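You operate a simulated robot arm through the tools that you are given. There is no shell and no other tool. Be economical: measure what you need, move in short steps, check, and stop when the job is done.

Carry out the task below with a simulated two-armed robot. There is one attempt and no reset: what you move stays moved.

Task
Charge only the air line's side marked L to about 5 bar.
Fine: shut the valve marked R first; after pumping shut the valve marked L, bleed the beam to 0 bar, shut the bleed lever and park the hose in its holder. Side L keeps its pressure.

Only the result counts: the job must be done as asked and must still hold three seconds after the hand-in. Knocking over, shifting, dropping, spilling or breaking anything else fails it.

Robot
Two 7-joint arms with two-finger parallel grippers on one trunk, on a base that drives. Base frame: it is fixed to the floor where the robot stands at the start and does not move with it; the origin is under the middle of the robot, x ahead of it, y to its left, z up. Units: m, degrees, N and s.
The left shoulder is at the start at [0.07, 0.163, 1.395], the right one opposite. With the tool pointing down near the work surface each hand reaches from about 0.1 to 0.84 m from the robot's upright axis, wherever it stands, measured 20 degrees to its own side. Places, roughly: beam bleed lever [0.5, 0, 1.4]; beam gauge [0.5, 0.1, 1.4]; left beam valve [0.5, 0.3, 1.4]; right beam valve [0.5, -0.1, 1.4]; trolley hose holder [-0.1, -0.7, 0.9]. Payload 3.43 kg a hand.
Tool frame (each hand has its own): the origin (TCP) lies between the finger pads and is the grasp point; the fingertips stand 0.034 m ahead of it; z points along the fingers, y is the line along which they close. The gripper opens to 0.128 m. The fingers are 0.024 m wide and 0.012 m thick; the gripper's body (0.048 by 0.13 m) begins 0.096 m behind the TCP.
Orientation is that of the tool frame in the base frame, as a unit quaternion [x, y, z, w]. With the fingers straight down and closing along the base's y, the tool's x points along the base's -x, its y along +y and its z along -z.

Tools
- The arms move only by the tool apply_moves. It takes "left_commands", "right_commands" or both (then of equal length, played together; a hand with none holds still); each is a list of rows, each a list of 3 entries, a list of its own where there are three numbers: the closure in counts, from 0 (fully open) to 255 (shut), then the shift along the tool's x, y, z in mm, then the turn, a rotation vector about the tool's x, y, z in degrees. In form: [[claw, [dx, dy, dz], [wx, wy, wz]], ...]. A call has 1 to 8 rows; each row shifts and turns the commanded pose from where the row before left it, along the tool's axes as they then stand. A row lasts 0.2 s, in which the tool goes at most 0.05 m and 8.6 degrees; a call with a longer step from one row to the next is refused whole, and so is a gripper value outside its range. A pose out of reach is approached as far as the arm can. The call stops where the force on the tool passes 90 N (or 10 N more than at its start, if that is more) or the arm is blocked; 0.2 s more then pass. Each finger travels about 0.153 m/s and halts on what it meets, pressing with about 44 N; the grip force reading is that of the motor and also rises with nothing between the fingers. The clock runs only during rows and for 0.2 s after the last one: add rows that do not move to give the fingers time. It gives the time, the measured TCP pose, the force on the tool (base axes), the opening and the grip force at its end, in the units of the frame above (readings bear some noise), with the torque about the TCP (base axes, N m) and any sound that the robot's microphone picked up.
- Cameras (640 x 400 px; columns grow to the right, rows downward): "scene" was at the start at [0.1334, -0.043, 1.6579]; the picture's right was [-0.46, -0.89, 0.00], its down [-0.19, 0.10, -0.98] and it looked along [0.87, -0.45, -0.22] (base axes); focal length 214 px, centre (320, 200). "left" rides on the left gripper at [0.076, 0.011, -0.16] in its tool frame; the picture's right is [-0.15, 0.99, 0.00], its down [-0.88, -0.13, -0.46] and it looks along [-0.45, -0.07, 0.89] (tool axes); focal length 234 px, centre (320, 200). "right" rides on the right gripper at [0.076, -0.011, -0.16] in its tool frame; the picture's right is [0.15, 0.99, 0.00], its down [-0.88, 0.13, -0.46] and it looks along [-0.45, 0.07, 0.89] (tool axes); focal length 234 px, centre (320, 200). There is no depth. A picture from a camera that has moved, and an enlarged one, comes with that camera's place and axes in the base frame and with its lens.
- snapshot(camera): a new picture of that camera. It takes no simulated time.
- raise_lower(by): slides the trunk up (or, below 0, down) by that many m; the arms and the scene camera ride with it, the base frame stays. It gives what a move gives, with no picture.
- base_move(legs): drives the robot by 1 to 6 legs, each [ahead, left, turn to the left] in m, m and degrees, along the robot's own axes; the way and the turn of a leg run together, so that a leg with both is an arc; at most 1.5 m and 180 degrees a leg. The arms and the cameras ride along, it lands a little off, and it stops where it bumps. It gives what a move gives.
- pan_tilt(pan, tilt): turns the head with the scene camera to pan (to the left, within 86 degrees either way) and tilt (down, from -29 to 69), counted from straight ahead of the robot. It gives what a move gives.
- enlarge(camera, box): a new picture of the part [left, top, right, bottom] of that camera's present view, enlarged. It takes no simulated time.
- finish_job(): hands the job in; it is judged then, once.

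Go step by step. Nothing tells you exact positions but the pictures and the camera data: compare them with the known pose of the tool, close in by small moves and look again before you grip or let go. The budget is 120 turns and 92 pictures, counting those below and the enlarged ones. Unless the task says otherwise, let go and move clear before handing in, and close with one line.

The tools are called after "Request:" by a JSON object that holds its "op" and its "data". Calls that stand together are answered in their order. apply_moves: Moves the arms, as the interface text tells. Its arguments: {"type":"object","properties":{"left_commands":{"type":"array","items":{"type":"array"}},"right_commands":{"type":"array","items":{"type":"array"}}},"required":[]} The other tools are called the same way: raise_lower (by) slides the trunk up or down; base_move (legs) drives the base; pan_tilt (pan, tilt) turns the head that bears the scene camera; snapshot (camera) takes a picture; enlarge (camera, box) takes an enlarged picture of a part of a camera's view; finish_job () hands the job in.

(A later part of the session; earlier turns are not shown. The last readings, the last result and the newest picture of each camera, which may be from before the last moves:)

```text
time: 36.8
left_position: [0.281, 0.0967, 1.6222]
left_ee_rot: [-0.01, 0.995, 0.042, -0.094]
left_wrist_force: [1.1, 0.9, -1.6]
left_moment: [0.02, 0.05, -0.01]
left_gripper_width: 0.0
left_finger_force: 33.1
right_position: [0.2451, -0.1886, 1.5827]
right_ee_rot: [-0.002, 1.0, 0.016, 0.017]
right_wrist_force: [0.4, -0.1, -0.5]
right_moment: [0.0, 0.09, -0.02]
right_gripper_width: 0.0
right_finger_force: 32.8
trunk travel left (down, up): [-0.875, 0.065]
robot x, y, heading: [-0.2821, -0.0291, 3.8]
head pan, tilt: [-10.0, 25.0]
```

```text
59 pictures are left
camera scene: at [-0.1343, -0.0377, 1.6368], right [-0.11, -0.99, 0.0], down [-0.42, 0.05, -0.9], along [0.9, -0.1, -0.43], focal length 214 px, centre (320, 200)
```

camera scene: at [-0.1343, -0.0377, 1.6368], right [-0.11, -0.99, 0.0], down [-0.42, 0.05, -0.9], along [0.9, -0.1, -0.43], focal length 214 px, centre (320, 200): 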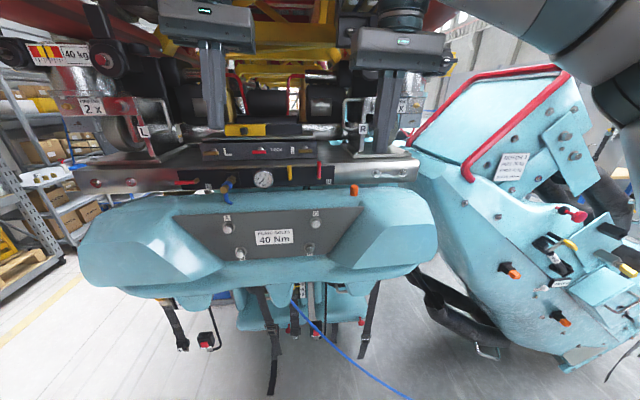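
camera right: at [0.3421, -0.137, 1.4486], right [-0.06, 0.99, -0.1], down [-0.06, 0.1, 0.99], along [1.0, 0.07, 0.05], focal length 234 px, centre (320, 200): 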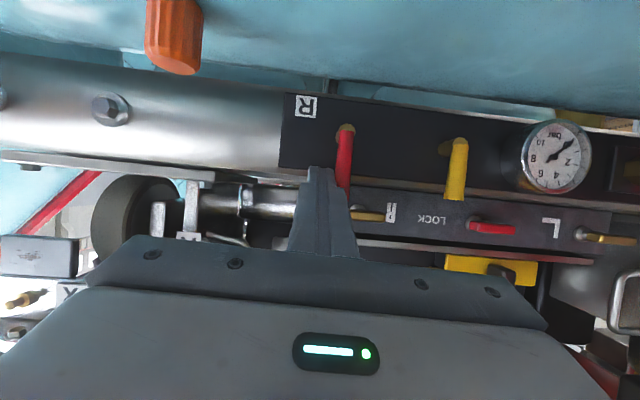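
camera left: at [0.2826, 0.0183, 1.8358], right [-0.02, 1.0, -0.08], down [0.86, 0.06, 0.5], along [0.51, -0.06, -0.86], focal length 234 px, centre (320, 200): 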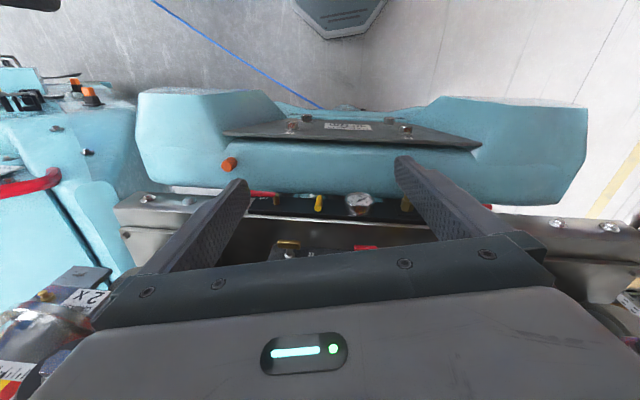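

R stands shut. Now turning to the trolley for pumping.

Request:
{"op": "base_move", "data": {"legs": [[0, 0, -38], [0, 0, -38]]}}

Request:
{"op": "pan_tilt", "data": {"pan": 0, "tilt": 45}}

Request:
{"op": "snapshot", "data": {"camera": "scene"}}

Request:
{"op": "snapshot", "data": {"camera": "right"}}

```text
time: 40.8
left_position: [-0.016, -0.5388, 1.6246]
left_ee_rot: [0.6, 0.794, 0.088, -0.047]
left_wrist_force: [-0.2, 0.2, 0.5]
left_moment: [0.0, 0.04, 0.0]
left_gripper_width: 0.0
left_finger_force: 32.8
right_position: [-0.3027, -0.5771, 1.5839]
right_ee_rot: [0.609, 0.793, 0.001, 0.024]
right_wrist_force: [-0.5, 0.6, 0.2]
right_moment: [0.02, 0.01, 0.01]
right_gripper_width: 0.0
right_finger_force: 33.6
trunk travel left (down, up): [-0.875, 0.065]
robot x, y, heading: [-0.2824, -0.032, -71.5]
head pan, tilt: [-10.0, 25.0]
```

```text
time: 41.6
left_position: [-0.0197, -0.5389, 1.6247]
left_ee_rot: [0.601, 0.793, 0.088, -0.047]
left_wrist_force: [-0.2, 0.9, -0.1]
left_moment: [-0.01, 0.01, -0.03]
left_gripper_width: 0.0
left_finger_force: 33.1
right_position: [-0.3042, -0.5774, 1.5852]
right_ee_rot: [0.609, 0.793, 0.002, 0.025]
right_wrist_force: [-0.1, 0.5, 0.0]
right_moment: [0.03, 0.0, -0.01]
right_gripper_width: 0.0
right_finger_force: 33.1
trunk travel left (down, up): [-0.875, 0.065]
robot x, y, heading: [-0.2836, -0.0333, -71.6]
head pan, tilt: [0.0, 45.0]
```

```text
58 pictures are left
camera scene: at [-0.2413, -0.157, 1.6069], right [-0.95, -0.32, 0.0], down [-0.22, 0.67, -0.71], along [0.22, -0.67, -0.71], focal length 214 px, centre (320, 200)
```

scene: 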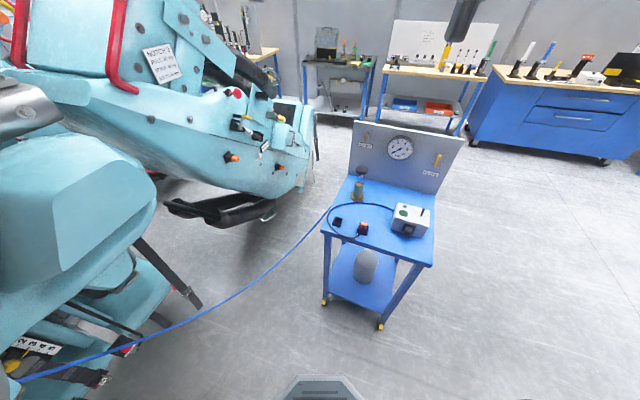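

```text
57 pictures are left
camera right: at [-0.3412, -0.5037, 1.74], right [0.92, 0.4, 0.03], down [0.33, -0.81, 0.49], along [0.22, -0.44, -0.87], focal length 234 px, centre (320, 200)
```

right: 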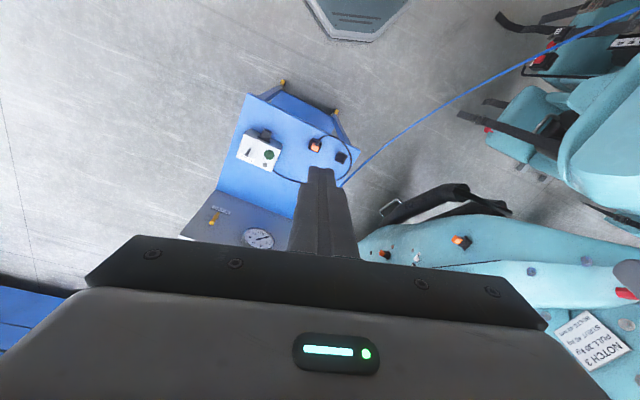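

The pump knob is about (-0.185, -0.914, 1.045), holder about (-0.131, -0.722, 0.91). I'll drive ahead 0.22 m and bring the closed right fist above the knob.

Request:
{"op": "base_move", "data": {"legs": [[0.22, 0, 0]]}}

Request:
{"op": "snapshot", "data": {"camera": "scene"}}

Request:
{"op": "snapshot", "data": {"camera": "right"}}

```text
time: 43.3
left_position: [0.048, -0.7406, 1.6274]
left_ee_rot: [0.601, 0.793, 0.086, -0.045]
left_wrist_force: [-0.1, 1.3, 0.1]
left_moment: [-0.09, 0.0, -0.02]
left_gripper_width: 0.0
left_finger_force: 32.9
right_position: [-0.2363, -0.7788, 1.5875]
right_ee_rot: [0.61, 0.792, 0.001, 0.027]
right_wrist_force: [-0.3, 0.4, 0.6]
right_moment: [-0.06, -0.04, -0.02]
right_gripper_width: 0.0
right_finger_force: 33.2
trunk travel left (down, up): [-0.875, 0.065]
robot x, y, heading: [-0.2143, -0.2386, -71.7]
head pan, tilt: [0.0, 45.0]
```

```text
56 pictures are left
camera scene: at [-0.1734, -0.3586, 1.6076], right [-0.95, -0.31, 0.0], down [-0.22, 0.67, -0.71], along [0.22, -0.67, -0.7], focal length 214 px, centre (320, 200)
```

scene: 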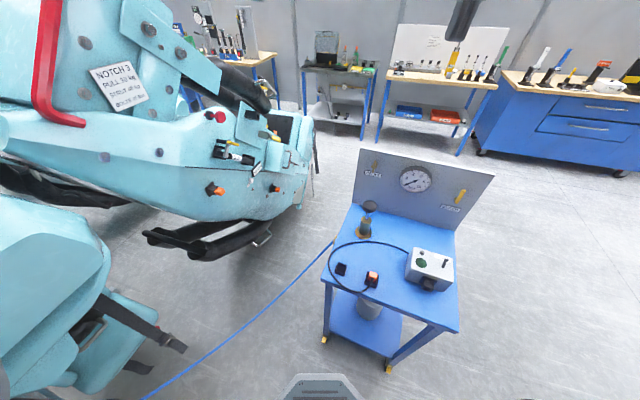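

```text
55 pictures are left
camera right: at [-0.274, -0.7042, 1.7426], right [0.92, 0.4, 0.03], down [0.33, -0.8, 0.5], along [0.22, -0.45, -0.87], focal length 234 px, centre (320, 200)
```

right: 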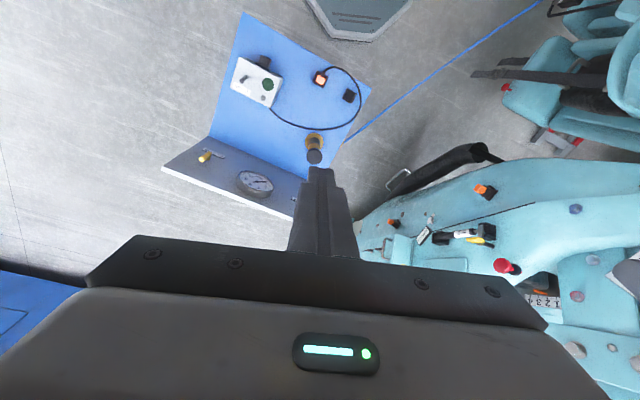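

The knob top triangulates to (-0.177, -0.930, 1.045). Tilting the right tool slightly and descending along its axis to 10 cm short of the knob.

Request:
{"op": "apply_moves", "data": {"right_commands": [[255, [0, 0, 0], [0, -6.5, 0]], [255, [0, 0, 0], [0, -6.5, 0]], [255, [-3, 0, 45], [0, 0, 0]], [255, [-3, 0, 45], [0, 0, 0]], [255, [-3, 0, 45], [0, 0, 0]], [255, [-3, 0, 45], [0, 0, 0]], [255, [-3, 0, 45], [0, 0, 0]], [255, [-3, 0, 45], [0, 0, 0]]]}}

Request:
{"op": "apply_moves", "data": {"right_commands": [[255, [-2, 0, 45], [0, 0, 0]], [255, [0, 0, 45], [0, 0, 0]], [255, [0, 0, 45], [0, 0, 0]], [255, [0, 0, 0], [0, 0, 0]]]}}

Request:
{"op": "enlarge", "data": {"camera": "scene", "box": [280, 120, 520, 270]}}

Request:
{"op": "snapshot", "data": {"camera": "right"}}

```text
time: 45.1
left_position: [0.0501, -0.7491, 1.6248]
left_ee_rot: [0.602, 0.793, 0.088, -0.046]
left_wrist_force: [-0.3, -0.3, 0.2]
left_moment: [0.03, 0.01, 0.01]
left_gripper_width: 0.0
left_finger_force: 33.2
right_position: [-0.2045, -0.8673, 1.3269]
right_ee_rot: [0.606, 0.784, -0.067, 0.115]
right_wrist_force: [-0.3, 0.8, -0.1]
right_moment: [-0.02, 0.0, 0.02]
right_gripper_width: 0.0
right_finger_force: 33.0
trunk travel left (down, up): [-0.875, 0.065]
robot x, y, heading: [-0.2116, -0.2379, -71.7]
head pan, tilt: [0.0, 45.0]
```

```text
time: 46.1
left_position: [0.05, -0.7454, 1.626]
left_ee_rot: [0.601, 0.793, 0.087, -0.045]
left_wrist_force: [-0.6, 0.1, 0.9]
left_moment: [0.0, 0.03, 0.02]
left_gripper_width: 0.0
left_finger_force: 33.5
right_position: [-0.1909, -0.9028, 1.1999]
right_ee_rot: [0.606, 0.784, -0.067, 0.116]
right_wrist_force: [-0.3, -0.3, 0.3]
right_moment: [-0.03, 0.0, -0.01]
right_gripper_width: 0.0001
right_finger_force: 33.4
trunk travel left (down, up): [-0.875, 0.065]
robot x, y, heading: [-0.2161, -0.2406, -71.7]
head pan, tilt: [0.0, 45.0]
```

```text
2.67 times, centred on (400, 195) of scene
camera zoom: at [-0.1717, -0.3631, 1.6071], right [-0.95, -0.31, 0.0], down [-0.22, 0.67, -0.71], along [0.22, -0.67, -0.71], focal length 572 px, centre (107, 213)
```

zoom: 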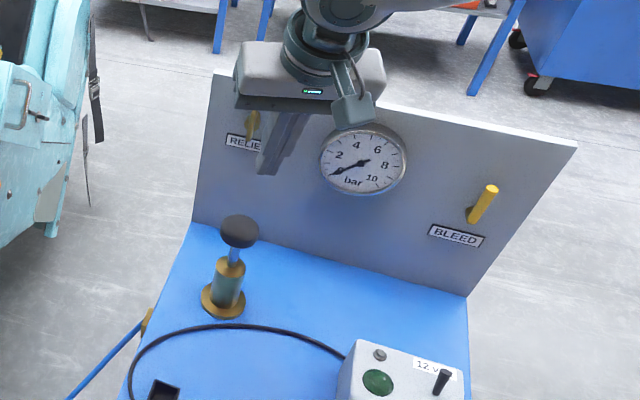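

```text
53 pictures are left
camera right: at [-0.2356, -0.7952, 1.3331], right [0.92, 0.39, -0.01], down [0.29, -0.68, 0.67], along [0.26, -0.62, -0.74], focal length 234 px, centre (320, 200)
```

right: 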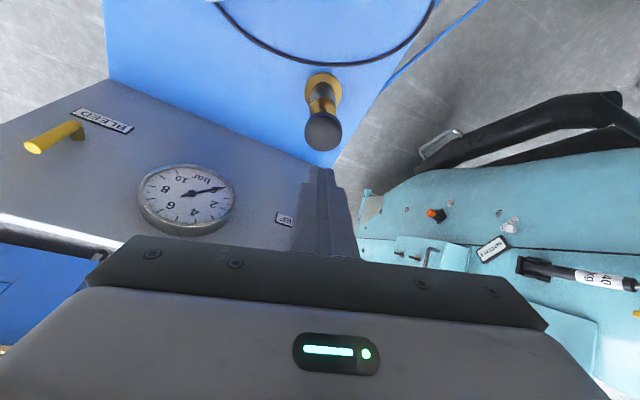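

Now down to just above the knob.

Request:
{"op": "apply_moves", "data": {"right_commands": [[255, [4, 0, 35], [0, 0, 0]], [255, [4, 0, 35], [0, 0, 0]], [255, [2, 0, 30], [0, 0, 0]], [255, [0, 0, 0], [0, 0, 0]]]}}

Request:
{"op": "enlarge", "data": {"camera": "scene", "box": [300, 130, 500, 255]}}

Request:
{"op": "enlarge", "data": {"camera": "right", "box": [220, 60, 420, 185]}}

```text
time: 47.1
left_position: [0.0504, -0.7474, 1.6242]
left_ee_rot: [0.602, 0.793, 0.087, -0.046]
left_wrist_force: [0.4, 0.3, 0.3]
left_moment: [0.02, -0.02, 0.01]
left_gripper_width: 0.0
left_finger_force: 32.7
right_position: [-0.211, -0.9113, 1.1165]
right_ee_rot: [0.605, 0.785, -0.066, 0.116]
right_wrist_force: [-0.2, 0.0, 0.3]
right_moment: [-0.02, -0.03, 0.03]
right_gripper_width: 0.0001
right_finger_force: 33.0
right hand out of reach, approached as far as the arm can: row 2, 3
trunk travel left (down, up): [-0.875, 0.065]
robot x, y, heading: [-0.211, -0.2382, -71.5]
head pan, tilt: [0.0, 45.0]
```

```text
3.20 times, centred on (400, 192) of scene
camera zoom: at [-0.1713, -0.3648, 1.6069], right [-0.95, -0.31, 0.0], down [-0.22, 0.67, -0.71], along [0.22, -0.67, -0.71], focal length 686 px, centre (64, 224)
```

zoom: 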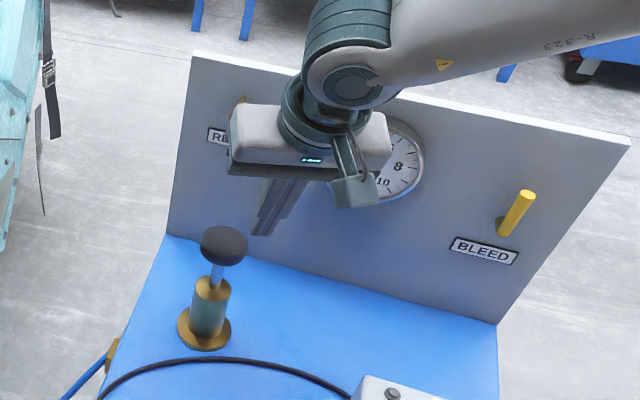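

```text
3.20 times, centred on (320, 122) of right
camera zoom: at [-0.2559, -0.8047, 1.2503], right [0.92, 0.39, 0.0], down [0.29, -0.68, 0.67], along [0.26, -0.62, -0.74], focal length 749 px, centre (320, 448)
```

zoom: 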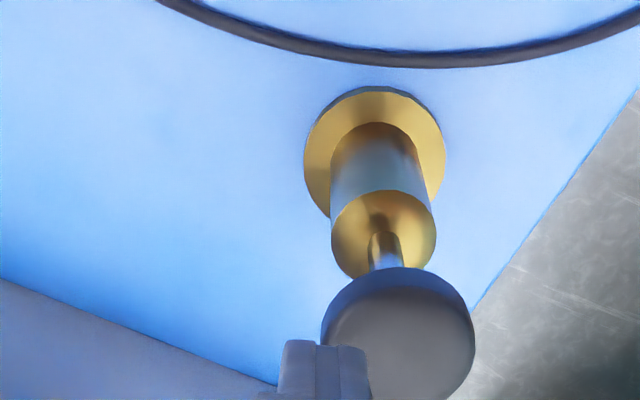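

Out of reach at this trunk height. I'll lift the hand and lower the trunk, then try again.

Request:
{"op": "apply_moves", "data": {"right_commands": [[255, [0, 0, -45], [0, 0, 0]], [255, [0, 0, -45], [0, 0, 0]], [255, [0, 0, -45], [0, 0, 0]], [255, [0, 0, -45], [0, 0, 0]], [255, [0, 0, 0], [0, 0, 0]]]}}

Request:
{"op": "raise_lower", "data": {"by": -0.18}}

```text
time: 48.3
left_position: [0.0503, -0.7462, 1.6257]
left_ee_rot: [0.601, 0.793, 0.088, -0.046]
left_wrist_force: [0.3, 0.7, -0.5]
left_moment: [0.03, 0.04, 0.04]
left_gripper_width: 0.0001
left_finger_force: 32.8
right_position: [-0.2301, -0.866, 1.2913]
right_ee_rot: [0.606, 0.784, -0.068, 0.113]
right_wrist_force: [-0.2, 0.8, 0.0]
right_moment: [-0.02, 0.03, 0.02]
right_gripper_width: 0.0
right_finger_force: 32.7
trunk travel left (down, up): [-0.875, 0.065]
robot x, y, heading: [-0.2123, -0.2363, -71.7]
head pan, tilt: [0.0, 45.0]
```

```text
time: 50.3
left_position: [0.0504, -0.7464, 1.4454]
left_ee_rot: [0.602, 0.793, 0.088, -0.045]
left_wrist_force: [0.2, -0.4, 0.9]
left_moment: [0.0, 0.03, 0.0]
left_gripper_width: 0.0001
left_finger_force: 33.6
right_position: [-0.2288, -0.867, 1.1112]
right_ee_rot: [0.605, 0.785, -0.067, 0.115]
right_wrist_force: [-0.5, 0.0, -0.8]
right_moment: [0.04, 0.03, -0.01]
right_gripper_width: 0.0
right_finger_force: 32.3
trunk travel left (down, up): [-0.695, 0.245]
robot x, y, heading: [-0.2105, -0.2429, -71.7]
head pan, tilt: [0.0, 45.0]
```

Request:
{"op": "apply_moves", "data": {"right_commands": [[255, [-18, 11, 0], [0, 0, 0]], [255, [-18, 11, 0], [0, 0, 0]], [255, [-19.6, 10.7, 10], [0, 0, 0]], [255, [0, 0, 18], [0, 0, 0]], [255, [0, 0, 0], [0, 0, 0]]]}}

Request:
{"op": "enlarge", "data": {"camera": "scene", "box": [300, 100, 500, 225]}}

Request:
{"op": "enlarge", "data": {"camera": "right", "box": [220, 60, 420, 185]}}

```text
time: 51.5
left_position: [0.0495, -0.7457, 1.4456]
left_ee_rot: [0.602, 0.793, 0.087, -0.044]
left_wrist_force: [-0.1, 1.2, 0.1]
left_moment: [0.0, 0.02, -0.03]
left_gripper_width: 0.0
left_finger_force: 33.4
right_position: [-0.1812, -0.9157, 1.1003]
right_ee_rot: [0.606, 0.784, -0.067, 0.115]
right_wrist_force: [-0.1, -0.2, 0.4]
right_moment: [-0.01, 0.0, -0.04]
right_gripper_width: 0.0
right_finger_force: 32.8
trunk travel left (down, up): [-0.695, 0.245]
robot x, y, heading: [-0.2115, -0.2429, -71.5]
head pan, tilt: [0.0, 45.0]
```

```text
3.20 times, centred on (400, 162) of scene
camera zoom: at [-0.1717, -0.3634, 1.4271], right [-0.95, -0.31, 0.0], down [-0.22, 0.67, -0.71], along [0.22, -0.67, -0.71], focal length 686 px, centre (64, 320)
```

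zoom: 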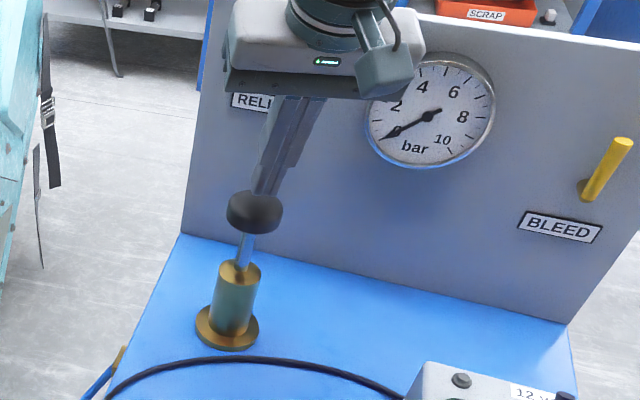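

```text
3.20 times, centred on (320, 122) of right
camera zoom: at [-0.226, -0.8101, 1.2327], right [0.92, 0.39, -0.01], down [0.29, -0.68, 0.67], along [0.26, -0.62, -0.74], focal length 749 px, centre (320, 448)
```

zoom: 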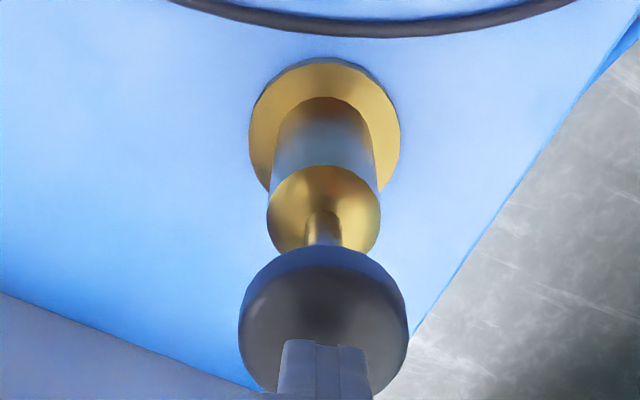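

The fist is centred over the knob. First slow push straight down, 50 mm.

Request:
{"op": "apply_moves", "data": {"right_commands": [[255, [2.6, -0.3, 9.6], [0, 0, 0]], [255, [2.6, -0.3, 9.6], [0, 0, 0]], [255, [2.6, -0.3, 9.6], [0, 0, 0]], [255, [2.6, -0.3, 9.6], [0, 0, 0]], [255, [2.6, -0.3, 9.6], [0, 0, 0]], [255, [0, 0, 0], [0, 0, 0]]]}}

Request:
{"op": "enlarge", "data": {"camera": "scene", "box": [300, 100, 500, 225]}}

```text
time: 52.9
left_position: [0.0513, -0.7465, 1.4465]
left_ee_rot: [0.601, 0.793, 0.088, -0.046]
left_wrist_force: [-0.2, 0.4, 0.6]
left_moment: [0.0, 0.01, 0.0]
left_gripper_width: 0.0
left_finger_force: 32.7
right_position: [-0.1822, -0.9157, 1.0506]
right_ee_rot: [0.606, 0.785, -0.068, 0.114]
right_wrist_force: [1.5, -2.4, 7.8]
right_moment: [-0.11, -0.03, -0.01]
right_gripper_width: 0.0002
right_finger_force: 33.4
trunk travel left (down, up): [-0.695, 0.245]
robot x, y, heading: [-0.214, -0.2393, -71.8]
head pan, tilt: [0.0, 45.0]
```

```text
3.20 times, centred on (400, 162) of scene
camera zoom: at [-0.1712, -0.3635, 1.427], right [-0.95, -0.31, 0.0], down [-0.22, 0.67, -0.71], along [0.22, -0.67, -0.71], focal length 686 px, centre (64, 320)
```

zoom: 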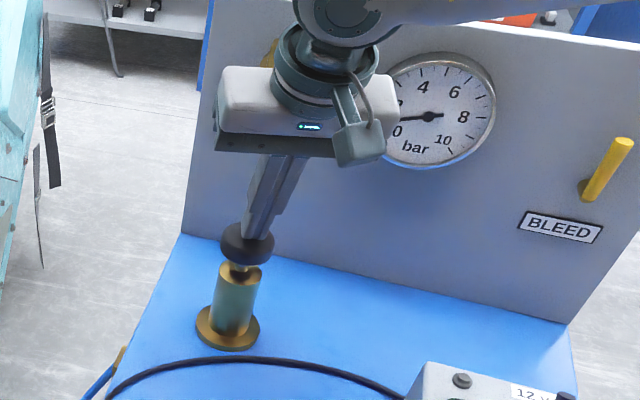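

The gauge rose to nearly 1 bar, so the pump and hose work. Lifting to see if the plunger springs back.

Request:
{"op": "apply_moves", "data": {"right_commands": [[255, [-3.9, 0.5, -14.4], [0, 0, 0]], [255, [-3.9, 0.5, -14.4], [0, 0, 0]], [255, [-3.9, 0.5, -14.4], [0, 0, 0]], [255, [0, 0, 0], [0, 0, 0]]]}}

Request:
{"op": "enlarge", "data": {"camera": "scene", "box": [300, 100, 500, 225]}}

```text
time: 53.9
left_position: [0.0513, -0.7463, 1.4463]
left_ee_rot: [0.601, 0.793, 0.088, -0.046]
left_wrist_force: [-0.1, 0.3, 0.6]
left_moment: [-0.01, -0.02, 0.0]
left_gripper_width: 0.0
left_finger_force: 32.9
right_position: [-0.1831, -0.9166, 1.0931]
right_ee_rot: [0.607, 0.784, -0.067, 0.114]
right_wrist_force: [0.3, -0.8, -0.8]
right_moment: [-0.02, -0.01, 0.0]
right_gripper_width: 0.0
right_finger_force: 32.9
trunk travel left (down, up): [-0.695, 0.245]
robot x, y, heading: [-0.2123, -0.2381, -71.4]
head pan, tilt: [0.0, 45.0]
```

```text
3.20 times, centred on (400, 162) of scene
camera zoom: at [-0.1718, -0.3643, 1.4269], right [-0.95, -0.31, 0.0], down [-0.22, 0.67, -0.71], along [0.22, -0.67, -0.71], focal length 686 px, centre (64, 320)
```

zoom: 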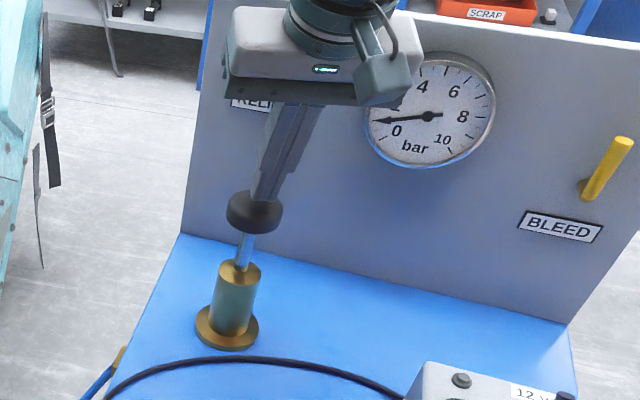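

Plunger springs back and pressure holds near 1 bar. Two more strokes, then check.

Request:
{"op": "apply_moves", "data": {"right_commands": [[255, [3.9, -0.5, 14.4], [0, 0, 0]], [255, [3.9, -0.5, 14.4], [0, 0, 0]], [255, [3.9, -0.5, 14.4], [0, 0, 0]], [255, [0, 0, 0], [0, 0, 0]], [255, [-3.9, 0.5, -14.4], [0, 0, 0]], [255, [-3.9, 0.5, -14.4], [0, 0, 0]], [255, [-3.9, 0.5, -14.4], [0, 0, 0]], [255, [0, 0, 0], [0, 0, 0]]]}}

Request:
{"op": "apply_moves", "data": {"right_commands": [[255, [3.9, -0.5, 14.4], [0, 0, 0]], [255, [3.9, -0.5, 14.4], [0, 0, 0]], [255, [3.9, -0.5, 14.4], [0, 0, 0]], [255, [0, 0, 0], [0, 0, 0]], [255, [-3.9, 0.5, -14.4], [0, 0, 0]], [255, [-3.9, 0.5, -14.4], [0, 0, 0]], [255, [-3.9, 0.5, -14.4], [0, 0, 0]], [255, [0, 0, 0], [0, 0, 0]]]}}

Request:
{"op": "enlarge", "data": {"camera": "scene", "box": [300, 100, 500, 225]}}

```text
time: 55.7
left_position: [0.0513, -0.7467, 1.4444]
left_ee_rot: [0.601, 0.793, 0.088, -0.047]
left_wrist_force: [1.2, -0.5, 0.0]
left_moment: [0.04, 0.02, 0.01]
left_gripper_width: 0.0001
left_finger_force: 32.7
right_position: [-0.1813, -0.9174, 1.0932]
right_ee_rot: [0.605, 0.785, -0.067, 0.114]
right_wrist_force: [0.1, 0.2, -0.8]
right_moment: [-0.03, 0.0, -0.02]
right_gripper_width: 0.0
right_finger_force: 33.2
trunk travel left (down, up): [-0.695, 0.245]
robot x, y, heading: [-0.2138, -0.2381, -72.0]
head pan, tilt: [0.0, 45.0]
```

```text
time: 57.5
left_position: [0.0485, -0.7471, 1.4452]
left_ee_rot: [0.601, 0.793, 0.088, -0.047]
left_wrist_force: [0.1, -0.2, -0.6]
left_moment: [-0.03, 0.0, 0.01]
left_gripper_width: 0.0
left_finger_force: 33.0
right_position: [-0.1814, -0.9168, 1.0933]
right_ee_rot: [0.606, 0.785, -0.068, 0.113]
right_wrist_force: [0.0, 0.4, -0.4]
right_moment: [0.02, 0.01, 0.01]
right_gripper_width: 0.0
right_finger_force: 32.7
trunk travel left (down, up): [-0.695, 0.245]
robot x, y, heading: [-0.2169, -0.2352, -71.5]
head pan, tilt: [0.0, 45.0]
```

```text
3.20 times, centred on (400, 162) of scene
camera zoom: at [-0.1718, -0.3642, 1.4269], right [-0.95, -0.31, 0.0], down [-0.22, 0.67, -0.71], along [0.22, -0.67, -0.71], focal length 686 px, centre (64, 320)
```

zoom: 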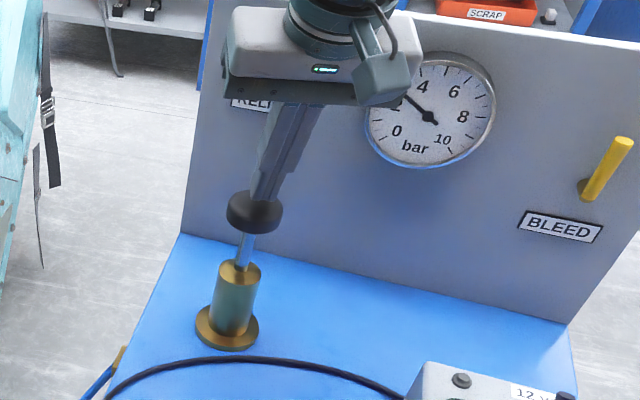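

About 2.8 bar after three strokes. Two more strokes.

Request:
{"op": "apply_moves", "data": {"right_commands": [[255, [3.9, -0.5, 14.4], [0, 0, 0]], [255, [3.9, -0.5, 14.4], [0, 0, 0]], [255, [3.9, -0.5, 14.4], [0, 0, 0]], [255, [0, 0, 0], [0, 0, 0]], [255, [-3.9, 0.5, -14.4], [0, 0, 0]], [255, [-3.9, 0.5, -14.4], [0, 0, 0]], [255, [-3.9, 0.5, -14.4], [0, 0, 0]], [255, [0, 0, 0], [0, 0, 0]]]}}

Request:
{"op": "apply_moves", "data": {"right_commands": [[255, [3.9, -0.5, 14.4], [0, 0, 0]], [255, [3.9, -0.5, 14.4], [0, 0, 0]], [255, [3.9, -0.5, 14.4], [0, 0, 0]], [255, [0, 0, 0], [0, 0, 0]], [255, [-3.9, 0.5, -14.4], [0, 0, 0]], [255, [-3.9, 0.5, -14.4], [0, 0, 0]], [255, [-3.9, 0.5, -14.4], [0, 0, 0]], [255, [0, 0, 0], [0, 0, 0]]]}}

Request:
{"op": "enlarge", "data": {"camera": "scene", "box": [390, 105, 470, 155]}}

```text
time: 59.3
left_position: [0.0513, -0.747, 1.4451]
left_ee_rot: [0.601, 0.793, 0.087, -0.047]
left_wrist_force: [-0.1, -0.2, 0.2]
left_moment: [0.0, 0.0, 0.0]
left_gripper_width: 0.0
left_finger_force: 32.9
right_position: [-0.1814, -0.9174, 1.0941]
right_ee_rot: [0.606, 0.785, -0.068, 0.114]
right_wrist_force: [-0.2, 0.5, 0.9]
right_moment: [-0.01, -0.01, -0.01]
right_gripper_width: 0.0
right_finger_force: 32.6
trunk travel left (down, up): [-0.695, 0.245]
robot x, y, heading: [-0.216, -0.2369, -71.7]
head pan, tilt: [0.0, 45.0]
```

```text
time: 61.1
left_position: [0.0496, -0.747, 1.4451]
left_ee_rot: [0.601, 0.793, 0.089, -0.046]
left_wrist_force: [0.1, -0.5, 0.4]
left_moment: [0.01, -0.01, -0.03]
left_gripper_width: 0.0001
left_finger_force: 33.1
right_position: [-0.1814, -0.9175, 1.0923]
right_ee_rot: [0.606, 0.784, -0.067, 0.113]
right_wrist_force: [-1.1, 0.8, -0.8]
right_moment: [-0.01, 0.03, 0.02]
right_gripper_width: 0.0
right_finger_force: 33.4
trunk travel left (down, up): [-0.695, 0.245]
robot x, y, heading: [-0.2113, -0.2398, -71.8]
head pan, tilt: [0.0, 45.0]
```

```text
8.00 times, centred on (430, 130) of scene
camera zoom: at [-0.1718, -0.3641, 1.4269], right [-0.95, -0.31, 0.0], down [-0.22, 0.67, -0.71], along [0.22, -0.67, -0.71], focal length 1716 px, centre (-560, 760)
```

zoom: 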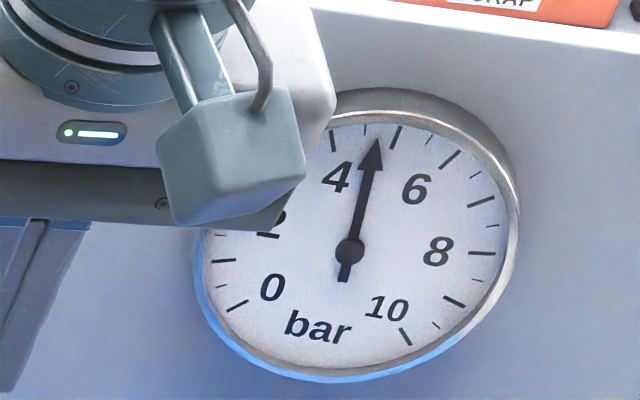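

The gauge reads about 4.7 bar. A partial stroke should bring it to 5.

Request:
{"op": "apply_moves", "data": {"right_commands": [[255, [2.3, -0.3, 8.7], [0, 0, 0]], [255, [2.1, -0.2, 7.7], [0, 0, 0]], [255, [0, 0, 0], [0, 0, 0]], [255, [-2.2, 0.2, -8.2], [0, 0, 0]], [255, [-2.2, 0.3, -8.2], [0, 0, 0]], [255, [0, 0, 0], [0, 0, 0]]]}}

Request:
{"op": "enlarge", "data": {"camera": "scene", "box": [390, 105, 470, 155]}}

```text
time: 62.5
left_position: [0.0513, -0.7461, 1.4444]
left_ee_rot: [0.601, 0.793, 0.089, -0.047]
left_wrist_force: [-0.1, -0.1, 0.1]
left_moment: [-0.02, 0.03, 0.01]
left_gripper_width: 0.0001
left_finger_force: 32.8
right_position: [-0.1812, -0.9181, 1.0937]
right_ee_rot: [0.606, 0.785, -0.067, 0.113]
right_wrist_force: [-0.5, 0.5, -0.4]
right_moment: [0.01, 0.01, 0.0]
right_gripper_width: 0.0003
right_finger_force: 32.7
trunk travel left (down, up): [-0.695, 0.245]
robot x, y, heading: [-0.213, -0.24, -71.7]
head pan, tilt: [0.0, 45.0]
```

```text
8.00 times, centred on (430, 130) of scene
camera zoom: at [-0.1715, -0.3644, 1.4269], right [-0.95, -0.31, 0.0], down [-0.22, 0.67, -0.71], along [0.22, -0.67, -0.71], focal length 1716 px, centre (-560, 760)
```

zoom: 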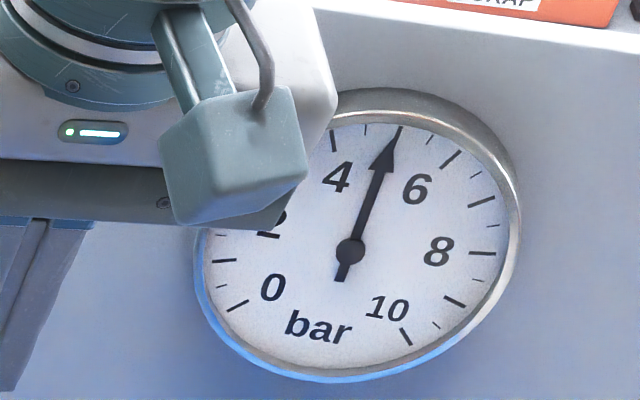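

Exactly 5 bar. Lifting the hand clear, raising the trunk and driving back to the beam, keeping clear of the red stand at about (-0.13, 0.51).

Request:
{"op": "apply_moves", "data": {"right_commands": [[255, [0, 0, -45], [0, 0, 0]], [255, [5, 0, -45], [0, 0, 0]], [255, [10, 0, -45], [0, 0, 0]], [255, [10, 0, -45], [0, 0, 0]], [255, [10, 0, -45], [0, 0, 0]], [255, [10, 0, -20], [0, 0, 0]], [255, [0, 0, 0], [0, 0, 0]]]}}

Request:
{"op": "raise_lower", "data": {"by": 0.18}}

Request:
{"op": "base_move", "data": {"legs": [[-0.13, 0, 0], [0, 0, 36], [0, 0, 36]]}}

Request:
{"op": "pan_tilt", "data": {"pan": 0, "tilt": 25}}

Request:
{"op": "snapshot", "data": {"camera": "scene"}}

```text
time: 64.1
left_position: [0.0503, -0.7466, 1.4443]
left_ee_rot: [0.601, 0.793, 0.088, -0.045]
left_wrist_force: [0.1, 0.2, 0.8]
left_moment: [0.04, -0.02, 0.0]
left_gripper_width: 0.0002
left_finger_force: 32.9
right_position: [-0.2158, -0.8157, 1.3177]
right_ee_rot: [0.606, 0.785, -0.067, 0.114]
right_wrist_force: [0.2, -0.9, -1.0]
right_moment: [0.01, 0.02, 0.0]
right_gripper_width: 0.0001
right_finger_force: 33.4
trunk travel left (down, up): [-0.695, 0.245]
robot x, y, heading: [-0.2163, -0.2366, -71.9]
head pan, tilt: [0.0, 45.0]
```

```text
time: 66.1
left_position: [0.0493, -0.7469, 1.6252]
left_ee_rot: [0.602, 0.792, 0.088, -0.046]
left_wrist_force: [-0.2, 0.5, -0.2]
left_moment: [0.02, -0.02, 0.01]
left_gripper_width: 0.0
left_finger_force: 32.9
right_position: [-0.2166, -0.8154, 1.4994]
right_ee_rot: [0.606, 0.784, -0.066, 0.115]
right_wrist_force: [-0.3, -1.4, 0.0]
right_moment: [0.03, 0.0, 0.03]
right_gripper_width: 0.0
right_finger_force: 32.9
trunk travel left (down, up): [-0.875, 0.065]
robot x, y, heading: [-0.2135, -0.2398, -71.8]
head pan, tilt: [0.0, 45.0]
```

```text
time: 70.2
left_position: [0.3023, -0.3783, 1.5995]
left_ee_rot: [0.283, 0.948, 0.125, -0.076]
left_wrist_force: [0.7, 1.1, 0.0]
left_moment: [-0.1, 0.14, 0.06]
left_gripper_width: 0.0
left_finger_force: 33.2
right_position: [0.2041, -0.57, 1.501]
right_ee_rot: [0.256, 0.957, -0.017, 0.133]
right_wrist_force: [-0.1, 1.3, -1.0]
right_moment: [-0.08, 0.03, -0.01]
right_gripper_width: 0.0002
right_finger_force: 33.7
trunk travel left (down, up): [-0.875, 0.065]
robot x, y, heading: [-0.2021, -0.1593, -26.4]
head pan, tilt: [0.0, 45.0]
stopped in leg 3: the robot was blocked; the commanded pose is now the measured one
```

```text
time: 71.1
left_position: [0.3022, -0.3778, 1.5993]
left_ee_rot: [0.28, 0.949, 0.125, -0.075]
left_wrist_force: [-0.4, 0.7, 0.6]
left_moment: [0.0, 0.02, 0.03]
left_gripper_width: 0.0001
left_finger_force: 32.7
right_position: [0.2025, -0.5722, 1.4991]
right_ee_rot: [0.257, 0.957, -0.016, 0.135]
right_wrist_force: [0.0, 0.1, -0.2]
right_moment: [0.0, -0.03, 0.02]
right_gripper_width: 0.0
right_finger_force: 33.1
trunk travel left (down, up): [-0.875, 0.065]
robot x, y, heading: [-0.2016, -0.1622, -26.2]
head pan, tilt: [0.0, 25.0]
```

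```text
43 pictures are left
camera scene: at [-0.0792, -0.2315, 1.6374], right [-0.44, -0.9, -0.01], down [-0.38, 0.19, -0.91], along [0.81, -0.4, -0.42], focal length 214 px, centre (320, 200)
```

scene: 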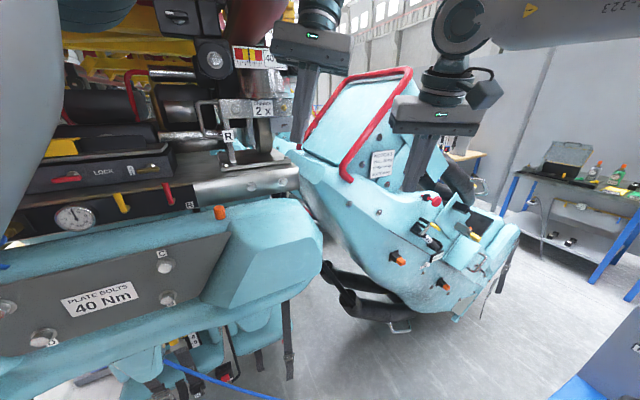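

Blocked again while turning. Let me look at the left elbow before anything else.

Request:
{"op": "pan_tilt", "data": {"pan": 60, "tilt": 40}}

Request:
{"op": "snapshot", "data": {"camera": "scene"}}

```text
time: 72.4
left_position: [0.3026, -0.3786, 1.601]
left_ee_rot: [0.279, 0.949, 0.125, -0.075]
left_wrist_force: [-0.5, 0.9, 0.2]
left_moment: [-0.01, 0.0, -0.02]
left_gripper_width: 0.0
left_finger_force: 33.5
right_position: [0.2022, -0.5722, 1.4993]
right_ee_rot: [0.257, 0.957, -0.016, 0.133]
right_wrist_force: [0.1, 0.3, 0.4]
right_moment: [0.02, 0.04, -0.02]
right_gripper_width: 0.0
right_finger_force: 32.3
trunk travel left (down, up): [-0.875, 0.065]
robot x, y, heading: [-0.1998, -0.1628, -26.2]
head pan, tilt: [60.0, 40.0]
```

```text
42 pictures are left
camera scene: at [-0.0907, -0.1433, 1.6147], right [0.56, -0.83, 0.0], down [-0.53, -0.35, -0.77], along [0.64, 0.43, -0.64], focal length 214 px, centre (320, 200)
```

scene: 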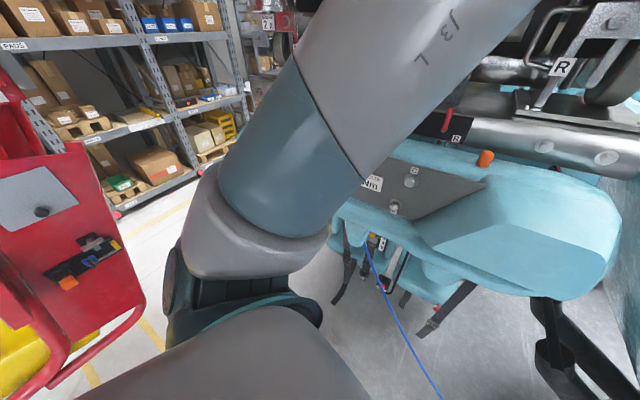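

I'll back off away from the bench, then straighten out.

Request:
{"op": "base_move", "data": {"legs": [[-0.16, 0.02, 0], [0, 0, 26]]}}

Request:
{"op": "pan_tilt", "data": {"pan": 20, "tilt": 30}}

Request:
{"op": "snapshot", "data": {"camera": "scene"}}

```text
time: 75.1
left_position: [0.2135, -0.0385, 1.5992]
left_ee_rot: [0.059, 0.988, 0.1, -0.099]
left_wrist_force: [0.3, -0.1, -0.5]
left_moment: [0.01, 0.01, 0.0]
left_gripper_width: 0.0
left_finger_force: 32.9
right_position: [0.2081, -0.2579, 1.5009]
right_ee_rot: [0.035, 0.99, 0.012, 0.133]
right_wrist_force: [0.7, -0.5, 0.2]
right_moment: [0.01, 0.01, 0.03]
right_gripper_width: 0.0
right_finger_force: 32.6
trunk travel left (down, up): [-0.875, 0.065]
robot x, y, heading: [-0.3343, -0.0722, -0.2]
head pan, tilt: [60.0, 40.0]
```

```text
time: 76.2
left_position: [0.2135, -0.0375, 1.6]
left_ee_rot: [0.059, 0.988, 0.101, -0.1]
left_wrist_force: [0.1, -0.5, -0.1]
left_moment: [-0.03, -0.01, -0.01]
left_gripper_width: 0.0
left_finger_force: 32.5
right_position: [0.2089, -0.2564, 1.5004]
right_ee_rot: [0.035, 0.99, 0.011, 0.133]
right_wrist_force: [0.2, -0.1, -0.4]
right_moment: [0.02, 0.0, 0.01]
right_gripper_width: 0.0001
right_finger_force: 32.6
trunk travel left (down, up): [-0.875, 0.065]
robot x, y, heading: [-0.3405, -0.07, -0.2]
head pan, tilt: [20.0, 30.0]
```

```text
41 pictures are left
camera scene: at [-0.2009, -0.0407, 1.6296], right [0.34, -0.94, 0.0], down [-0.47, -0.17, -0.87], along [0.81, 0.29, -0.5], focal length 214 px, centre (320, 200)
```

scene: 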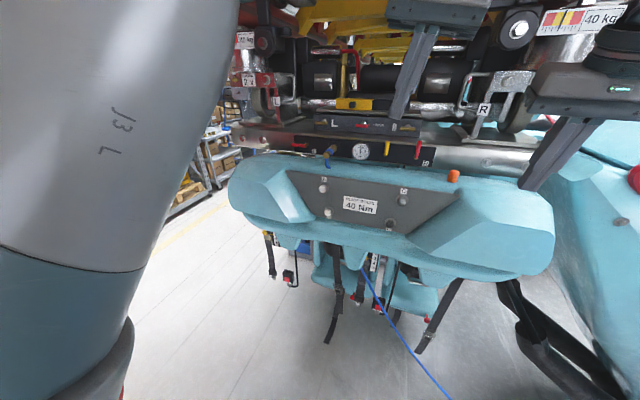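

Now reorienting the left hand so that its closed fingers point forward and slightly down, like the right one did.

Request:
{"op": "apply_moves", "data": {"left_commands": [[255, [0, 0, 0], [6, 0, 0]], [255, [0, 0, 0], [6, 0, 0]], [255, [0, 0, 0], [0, 0, -5.6]], [255, [0, 0, 0], [0, -7.8, 0]], [255, [0, 0, 0], [0, -7.8, 0]], [255, [0, 0, 0], [0, -7.8, 0]], [255, [0, 0, 0], [0, -7.8, 0]], [255, [0, 0, 0], [0, -7.8, 0]]]}}

Request:
{"op": "apply_moves", "data": {"left_commands": [[255, [0, 0, 0], [0, -7.8, 0]], [255, [0, 0, 0], [0, -7.8, 0]], [255, [0, 0, 0], [0, -7.8, 0]], [255, [0, 0, 0], [0, -7.8, 0]], [255, [0, 0, 0], [0, -7.8, 0]], [255, [0, 0, 0], [0, 0, 0]]]}}

Request:
{"op": "base_move", "data": {"legs": [[0.15, 0, 0]]}}

Request:
{"op": "snapshot", "data": {"camera": "scene"}}

```text
time: 78.0
left_position: [0.2123, -0.0337, 1.6003]
left_ee_rot: [0.0, 0.972, 0.001, 0.235]
left_wrist_force: [-0.8, -0.1, 0.1]
left_moment: [-0.01, -0.02, 0.02]
left_gripper_width: 0.0002
left_finger_force: 33.1
right_position: [0.2063, -0.2546, 1.5012]
right_ee_rot: [0.035, 0.99, 0.011, 0.134]
right_wrist_force: [0.1, 0.9, 0.6]
right_moment: [-0.06, -0.01, -0.01]
right_gripper_width: 0.0003
right_finger_force: 32.8
trunk travel left (down, up): [-0.875, 0.065]
robot x, y, heading: [-0.3349, -0.0703, -0.7]
head pan, tilt: [20.0, 30.0]
```

```text
time: 79.4
left_position: [0.2141, -0.0361, 1.5999]
left_ee_rot: [0.001, 0.839, 0.001, 0.544]
left_wrist_force: [-0.1, -0.8, -0.7]
left_moment: [0.03, 0.06, -0.01]
left_gripper_width: 0.0002
left_finger_force: 32.8
right_position: [0.2074, -0.2558, 1.5002]
right_ee_rot: [0.035, 0.99, 0.012, 0.133]
right_wrist_force: [-0.1, 1.1, -0.3]
right_moment: [-0.02, 0.02, 0.01]
right_gripper_width: 0.0001
right_finger_force: 32.9
trunk travel left (down, up): [-0.875, 0.065]
robot x, y, heading: [-0.332, -0.0695, -0.1]
head pan, tilt: [20.0, 30.0]
```

```text
time: 80.8
left_position: [0.3587, -0.0377, 1.6008]
left_ee_rot: [0.001, 0.838, 0.001, 0.545]
left_wrist_force: [0.0, 0.6, 1.0]
left_moment: [0.02, 0.01, -0.01]
left_gripper_width: 0.0
left_finger_force: 32.9
right_position: [0.3538, -0.2565, 1.5016]
right_ee_rot: [0.034, 0.99, 0.012, 0.134]
right_wrist_force: [-0.4, 0.7, 0.4]
right_moment: [0.01, -0.03, 0.0]
right_gripper_width: 0.0
right_finger_force: 33.2
trunk travel left (down, up): [-0.875, 0.065]
robot x, y, heading: [-0.1848, -0.0687, -0.3]
head pan, tilt: [20.0, 30.0]
```

```text
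40 pictures are left
camera scene: at [-0.0554, -0.0417, 1.63], right [0.34, -0.94, 0.0], down [-0.47, -0.17, -0.87], along [0.82, 0.29, -0.5], focal length 214 px, centre (320, 200)
```

scene: 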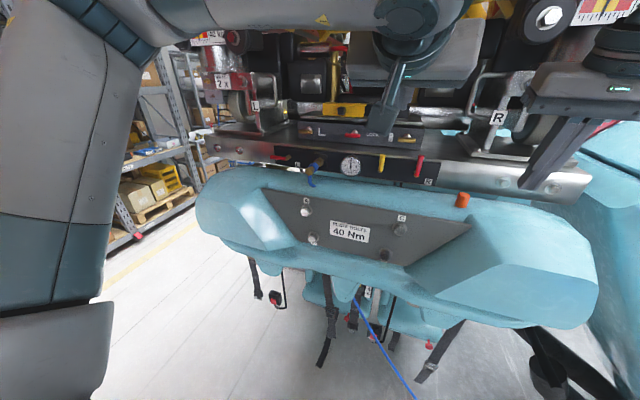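

Request:
{"op": "enlarge", "data": {"camera": "scene", "box": [240, 120, 400, 220]}}

Request:
{"op": "enlarge", "data": {"camera": "left", "box": [320, 60, 640, 260]}}

```text
4.00 times, centred on (320, 170) of scene
camera zoom: at [-0.0554, -0.0417, 1.63], right [0.34, -0.94, 0.0], down [-0.47, -0.17, -0.87], along [0.82, 0.29, -0.5], focal length 858 px, centre (320, 320)
```

zoom: 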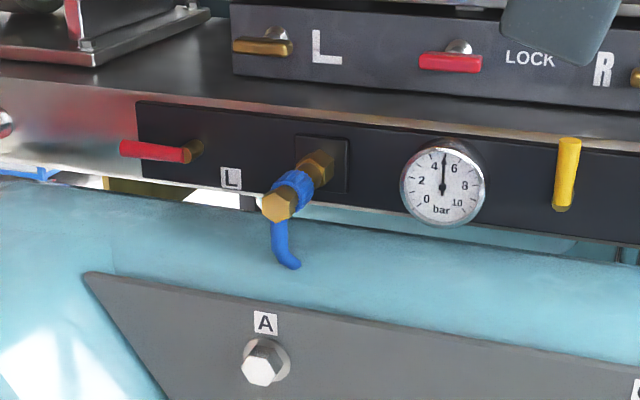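

```text
2.00 times, centred on (480, 160) of left
camera zoom: at [0.1832, -0.0267, 1.5962], right [0.06, 0.99, 0.14], down [-0.06, -0.13, 0.99], along [1.0, -0.07, 0.05], focal length 468 px, centre (0, 280)
```

zoom: 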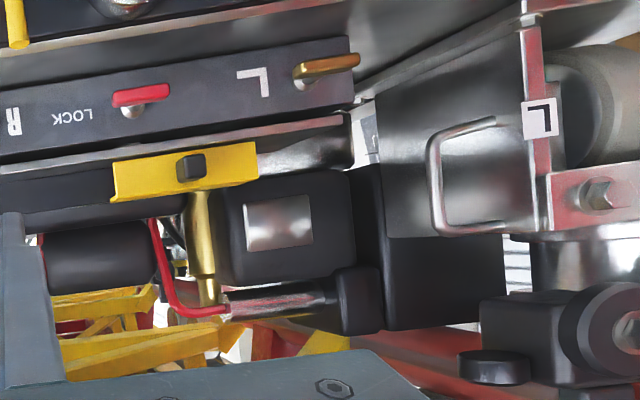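

L stem is at (0.531, 0.278, 1.402), handle to y 0.338; the beam gauge shows 5 bar. I'll pull both hands back a bit, drive 0.12 m ahead, then bring the left hand to the L side.

Request:
{"op": "apply_moves", "data": {"left_commands": [[255, [0, 40, -25], [0, 0, 0]], [255, [0, 40, -25], [0, 0, 0]], [255, [0, 40, -25], [0, 0, 0]], [255, [0, 0, 0], [0, 0, 0]]], "right_commands": [[255, [40, -10, 0], [0, 0, 0]], [255, [40, -10, 0], [0, 0, 0]], [255, [20, -10, 0], [0, 0, 0]], [255, [0, 0, 0], [0, 0, 0]]]}}

Request:
{"op": "base_move", "data": {"legs": [[0.12, 0, 0]]}}

Request:
{"op": "snapshot", "data": {"camera": "scene"}}

```text
time: 81.8
left_position: [0.2973, 0.0803, 1.6302]
left_ee_rot: [0.002, 0.84, 0.0, 0.543]
left_wrist_force: [0.0, -0.5, -0.4]
left_moment: [0.02, 0.04, 0.04]
left_gripper_width: 0.0001
left_finger_force: 33.0
right_position: [0.2595, -0.2825, 1.4711]
right_ee_rot: [0.035, 0.99, 0.013, 0.132]
right_wrist_force: [0.8, -0.2, 0.0]
right_moment: [0.0, 0.01, 0.01]
right_gripper_width: 0.0
right_finger_force: 32.7
trunk travel left (down, up): [-0.875, 0.065]
robot x, y, heading: [-0.1906, -0.0761, -0.3]
head pan, tilt: [20.0, 30.0]
```

```text
time: 83.0
left_position: [0.4082, 0.0804, 1.6329]
left_ee_rot: [0.001, 0.838, 0.001, 0.545]
left_wrist_force: [-0.5, 0.5, 1.3]
left_moment: [-0.01, 0.02, 0.01]
left_gripper_width: 0.0
left_finger_force: 33.1
right_position: [0.3738, -0.2817, 1.4728]
right_ee_rot: [0.035, 0.99, 0.012, 0.134]
right_wrist_force: [0.1, -0.3, -0.7]
right_moment: [0.0, -0.03, -0.03]
right_gripper_width: 0.0
right_finger_force: 33.2
trunk travel left (down, up): [-0.875, 0.065]
robot x, y, heading: [-0.068, -0.0701, -0.2]
head pan, tilt: [20.0, 30.0]
```

```text
37 pictures are left
camera scene: at [0.0638, -0.0422, 1.63], right [0.34, -0.94, 0.0], down [-0.47, -0.17, -0.87], along [0.82, 0.29, -0.5], focal length 214 px, centre (320, 200)
```

scene: 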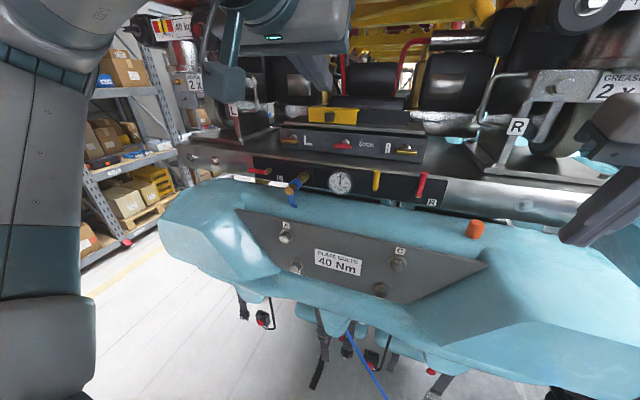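

Request:
{"op": "apply_moves", "data": {"left_commands": [[255, [14.7, 40, 1], [0, 0, 0]], [255, [14.7, 40, 1], [0, 0, 0]], [255, [14.7, 40, 1], [0, 0, 0]], [255, [14.7, 40, 1], [0, 0, 0]], [255, [14.7, 40, 1], [0, 0, 0]], [255, [14.7, 40, 1], [0, 0, 0]], [255, [0, 0, 0], [0, 0, 0]]]}}

Request:
{"op": "apply_moves", "data": {"left_commands": [[255, [23.5, 0, 24], [0, 0, 0]], [255, [23.5, 0, 24], [0, 0, 0]], [255, [23.5, 0, 24], [0, 0, 0]], [255, [23.5, 0, 24], [0, 0, 0]], [255, [0, 0, 0], [0, 0, 0]]]}}

Request:
{"op": "snapshot", "data": {"camera": "left"}}

```text
time: 84.6
left_position: [0.3836, 0.3207, 1.5488]
left_ee_rot: [0.001, 0.839, 0.002, 0.544]
left_wrist_force: [0.4, -0.2, 0.6]
left_moment: [0.03, 0.01, 0.04]
left_gripper_width: 0.0001
left_finger_force: 32.9
right_position: [0.3795, -0.2825, 1.4712]
right_ee_rot: [0.035, 0.99, 0.013, 0.133]
right_wrist_force: [0.1, -0.5, 0.5]
right_moment: [0.04, 0.01, 0.03]
right_gripper_width: 0.0
right_finger_force: 32.2
trunk travel left (down, up): [-0.875, 0.065]
robot x, y, heading: [-0.0699, -0.0726, -0.5]
head pan, tilt: [20.0, 30.0]
```

```text
time: 85.8
left_position: [0.4452, 0.3319, 1.4344]
left_ee_rot: [0.001, 0.839, 0.001, 0.544]
left_wrist_force: [-0.1, -0.6, 0.2]
left_moment: [0.0, 0.01, 0.01]
left_gripper_width: 0.0
left_finger_force: 33.2
left hand out of reach, approached as far as the arm can: row 2, 3, 4
right_position: [0.3796, -0.28, 1.4733]
right_ee_rot: [0.035, 0.99, 0.011, 0.133]
right_wrist_force: [0.3, -0.4, 0.5]
right_moment: [0.02, -0.02, 0.0]
right_gripper_width: 0.0
right_finger_force: 32.6
trunk travel left (down, up): [-0.875, 0.065]
robot x, y, heading: [-0.0697, -0.0711, -0.2]
head pan, tilt: [20.0, 30.0]
```

```text
36 pictures are left
camera left: at [0.2696, 0.343, 1.4297], right [0.06, 0.99, 0.14], down [-0.06, -0.13, 0.99], along [1.0, -0.07, 0.05], focal length 234 px, centre (320, 200)
```

left: 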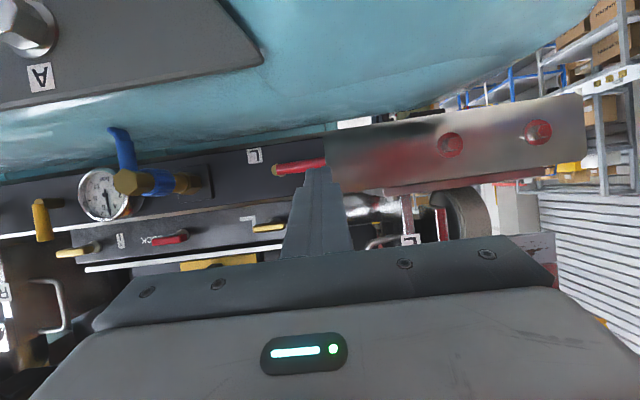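

The arm is folded too tight here; backing the base 8 cm gives it room.

Request:
{"op": "base_move", "data": {"legs": [[-0.08, 0, 0]]}}

Request:
{"op": "apply_moves", "data": {"left_commands": [[255, [0, 0, 10], [0, 0, 0]], [255, [0, 0, 0], [0, 0, 0]]]}}

```text
time: 86.8
left_position: [0.403, 0.3114, 1.4374]
left_ee_rot: [0.009, 0.84, -0.002, 0.542]
left_wrist_force: [0.3, -0.4, 0.9]
left_moment: [-0.01, 0.0, 0.01]
left_gripper_width: 0.0
left_finger_force: 32.8
right_position: [0.3289, -0.297, 1.4703]
right_ee_rot: [0.039, 0.99, 0.014, 0.132]
right_wrist_force: [0.2, -0.3, 0.4]
right_moment: [-0.01, -0.05, -0.01]
right_gripper_width: 0.0
right_finger_force: 33.3
trunk travel left (down, up): [-0.875, 0.065]
robot x, y, heading: [-0.1181, -0.0739, -0.9]
head pan, tilt: [20.0, 30.0]
stopped in leg 1: the robot was blocked; the commanded pose is now the measured one
```

```text
time: 87.4
left_position: [0.4086, 0.3143, 1.4311]
left_ee_rot: [0.007, 0.84, 0.0, 0.542]
left_wrist_force: [0.8, 0.3, 0.4]
left_moment: [0.0, -0.01, 0.01]
left_gripper_width: 0.0001
left_finger_force: 32.7
right_position: [0.3267, -0.296, 1.4707]
right_ee_rot: [0.037, 0.99, 0.016, 0.132]
right_wrist_force: [-0.4, 0.4, 0.5]
right_moment: [-0.04, 0.02, 0.01]
right_gripper_width: 0.0
right_finger_force: 33.2
trunk travel left (down, up): [-0.875, 0.065]
robot x, y, heading: [-0.1205, -0.0753, -0.9]
head pan, tilt: [20.0, 30.0]
```

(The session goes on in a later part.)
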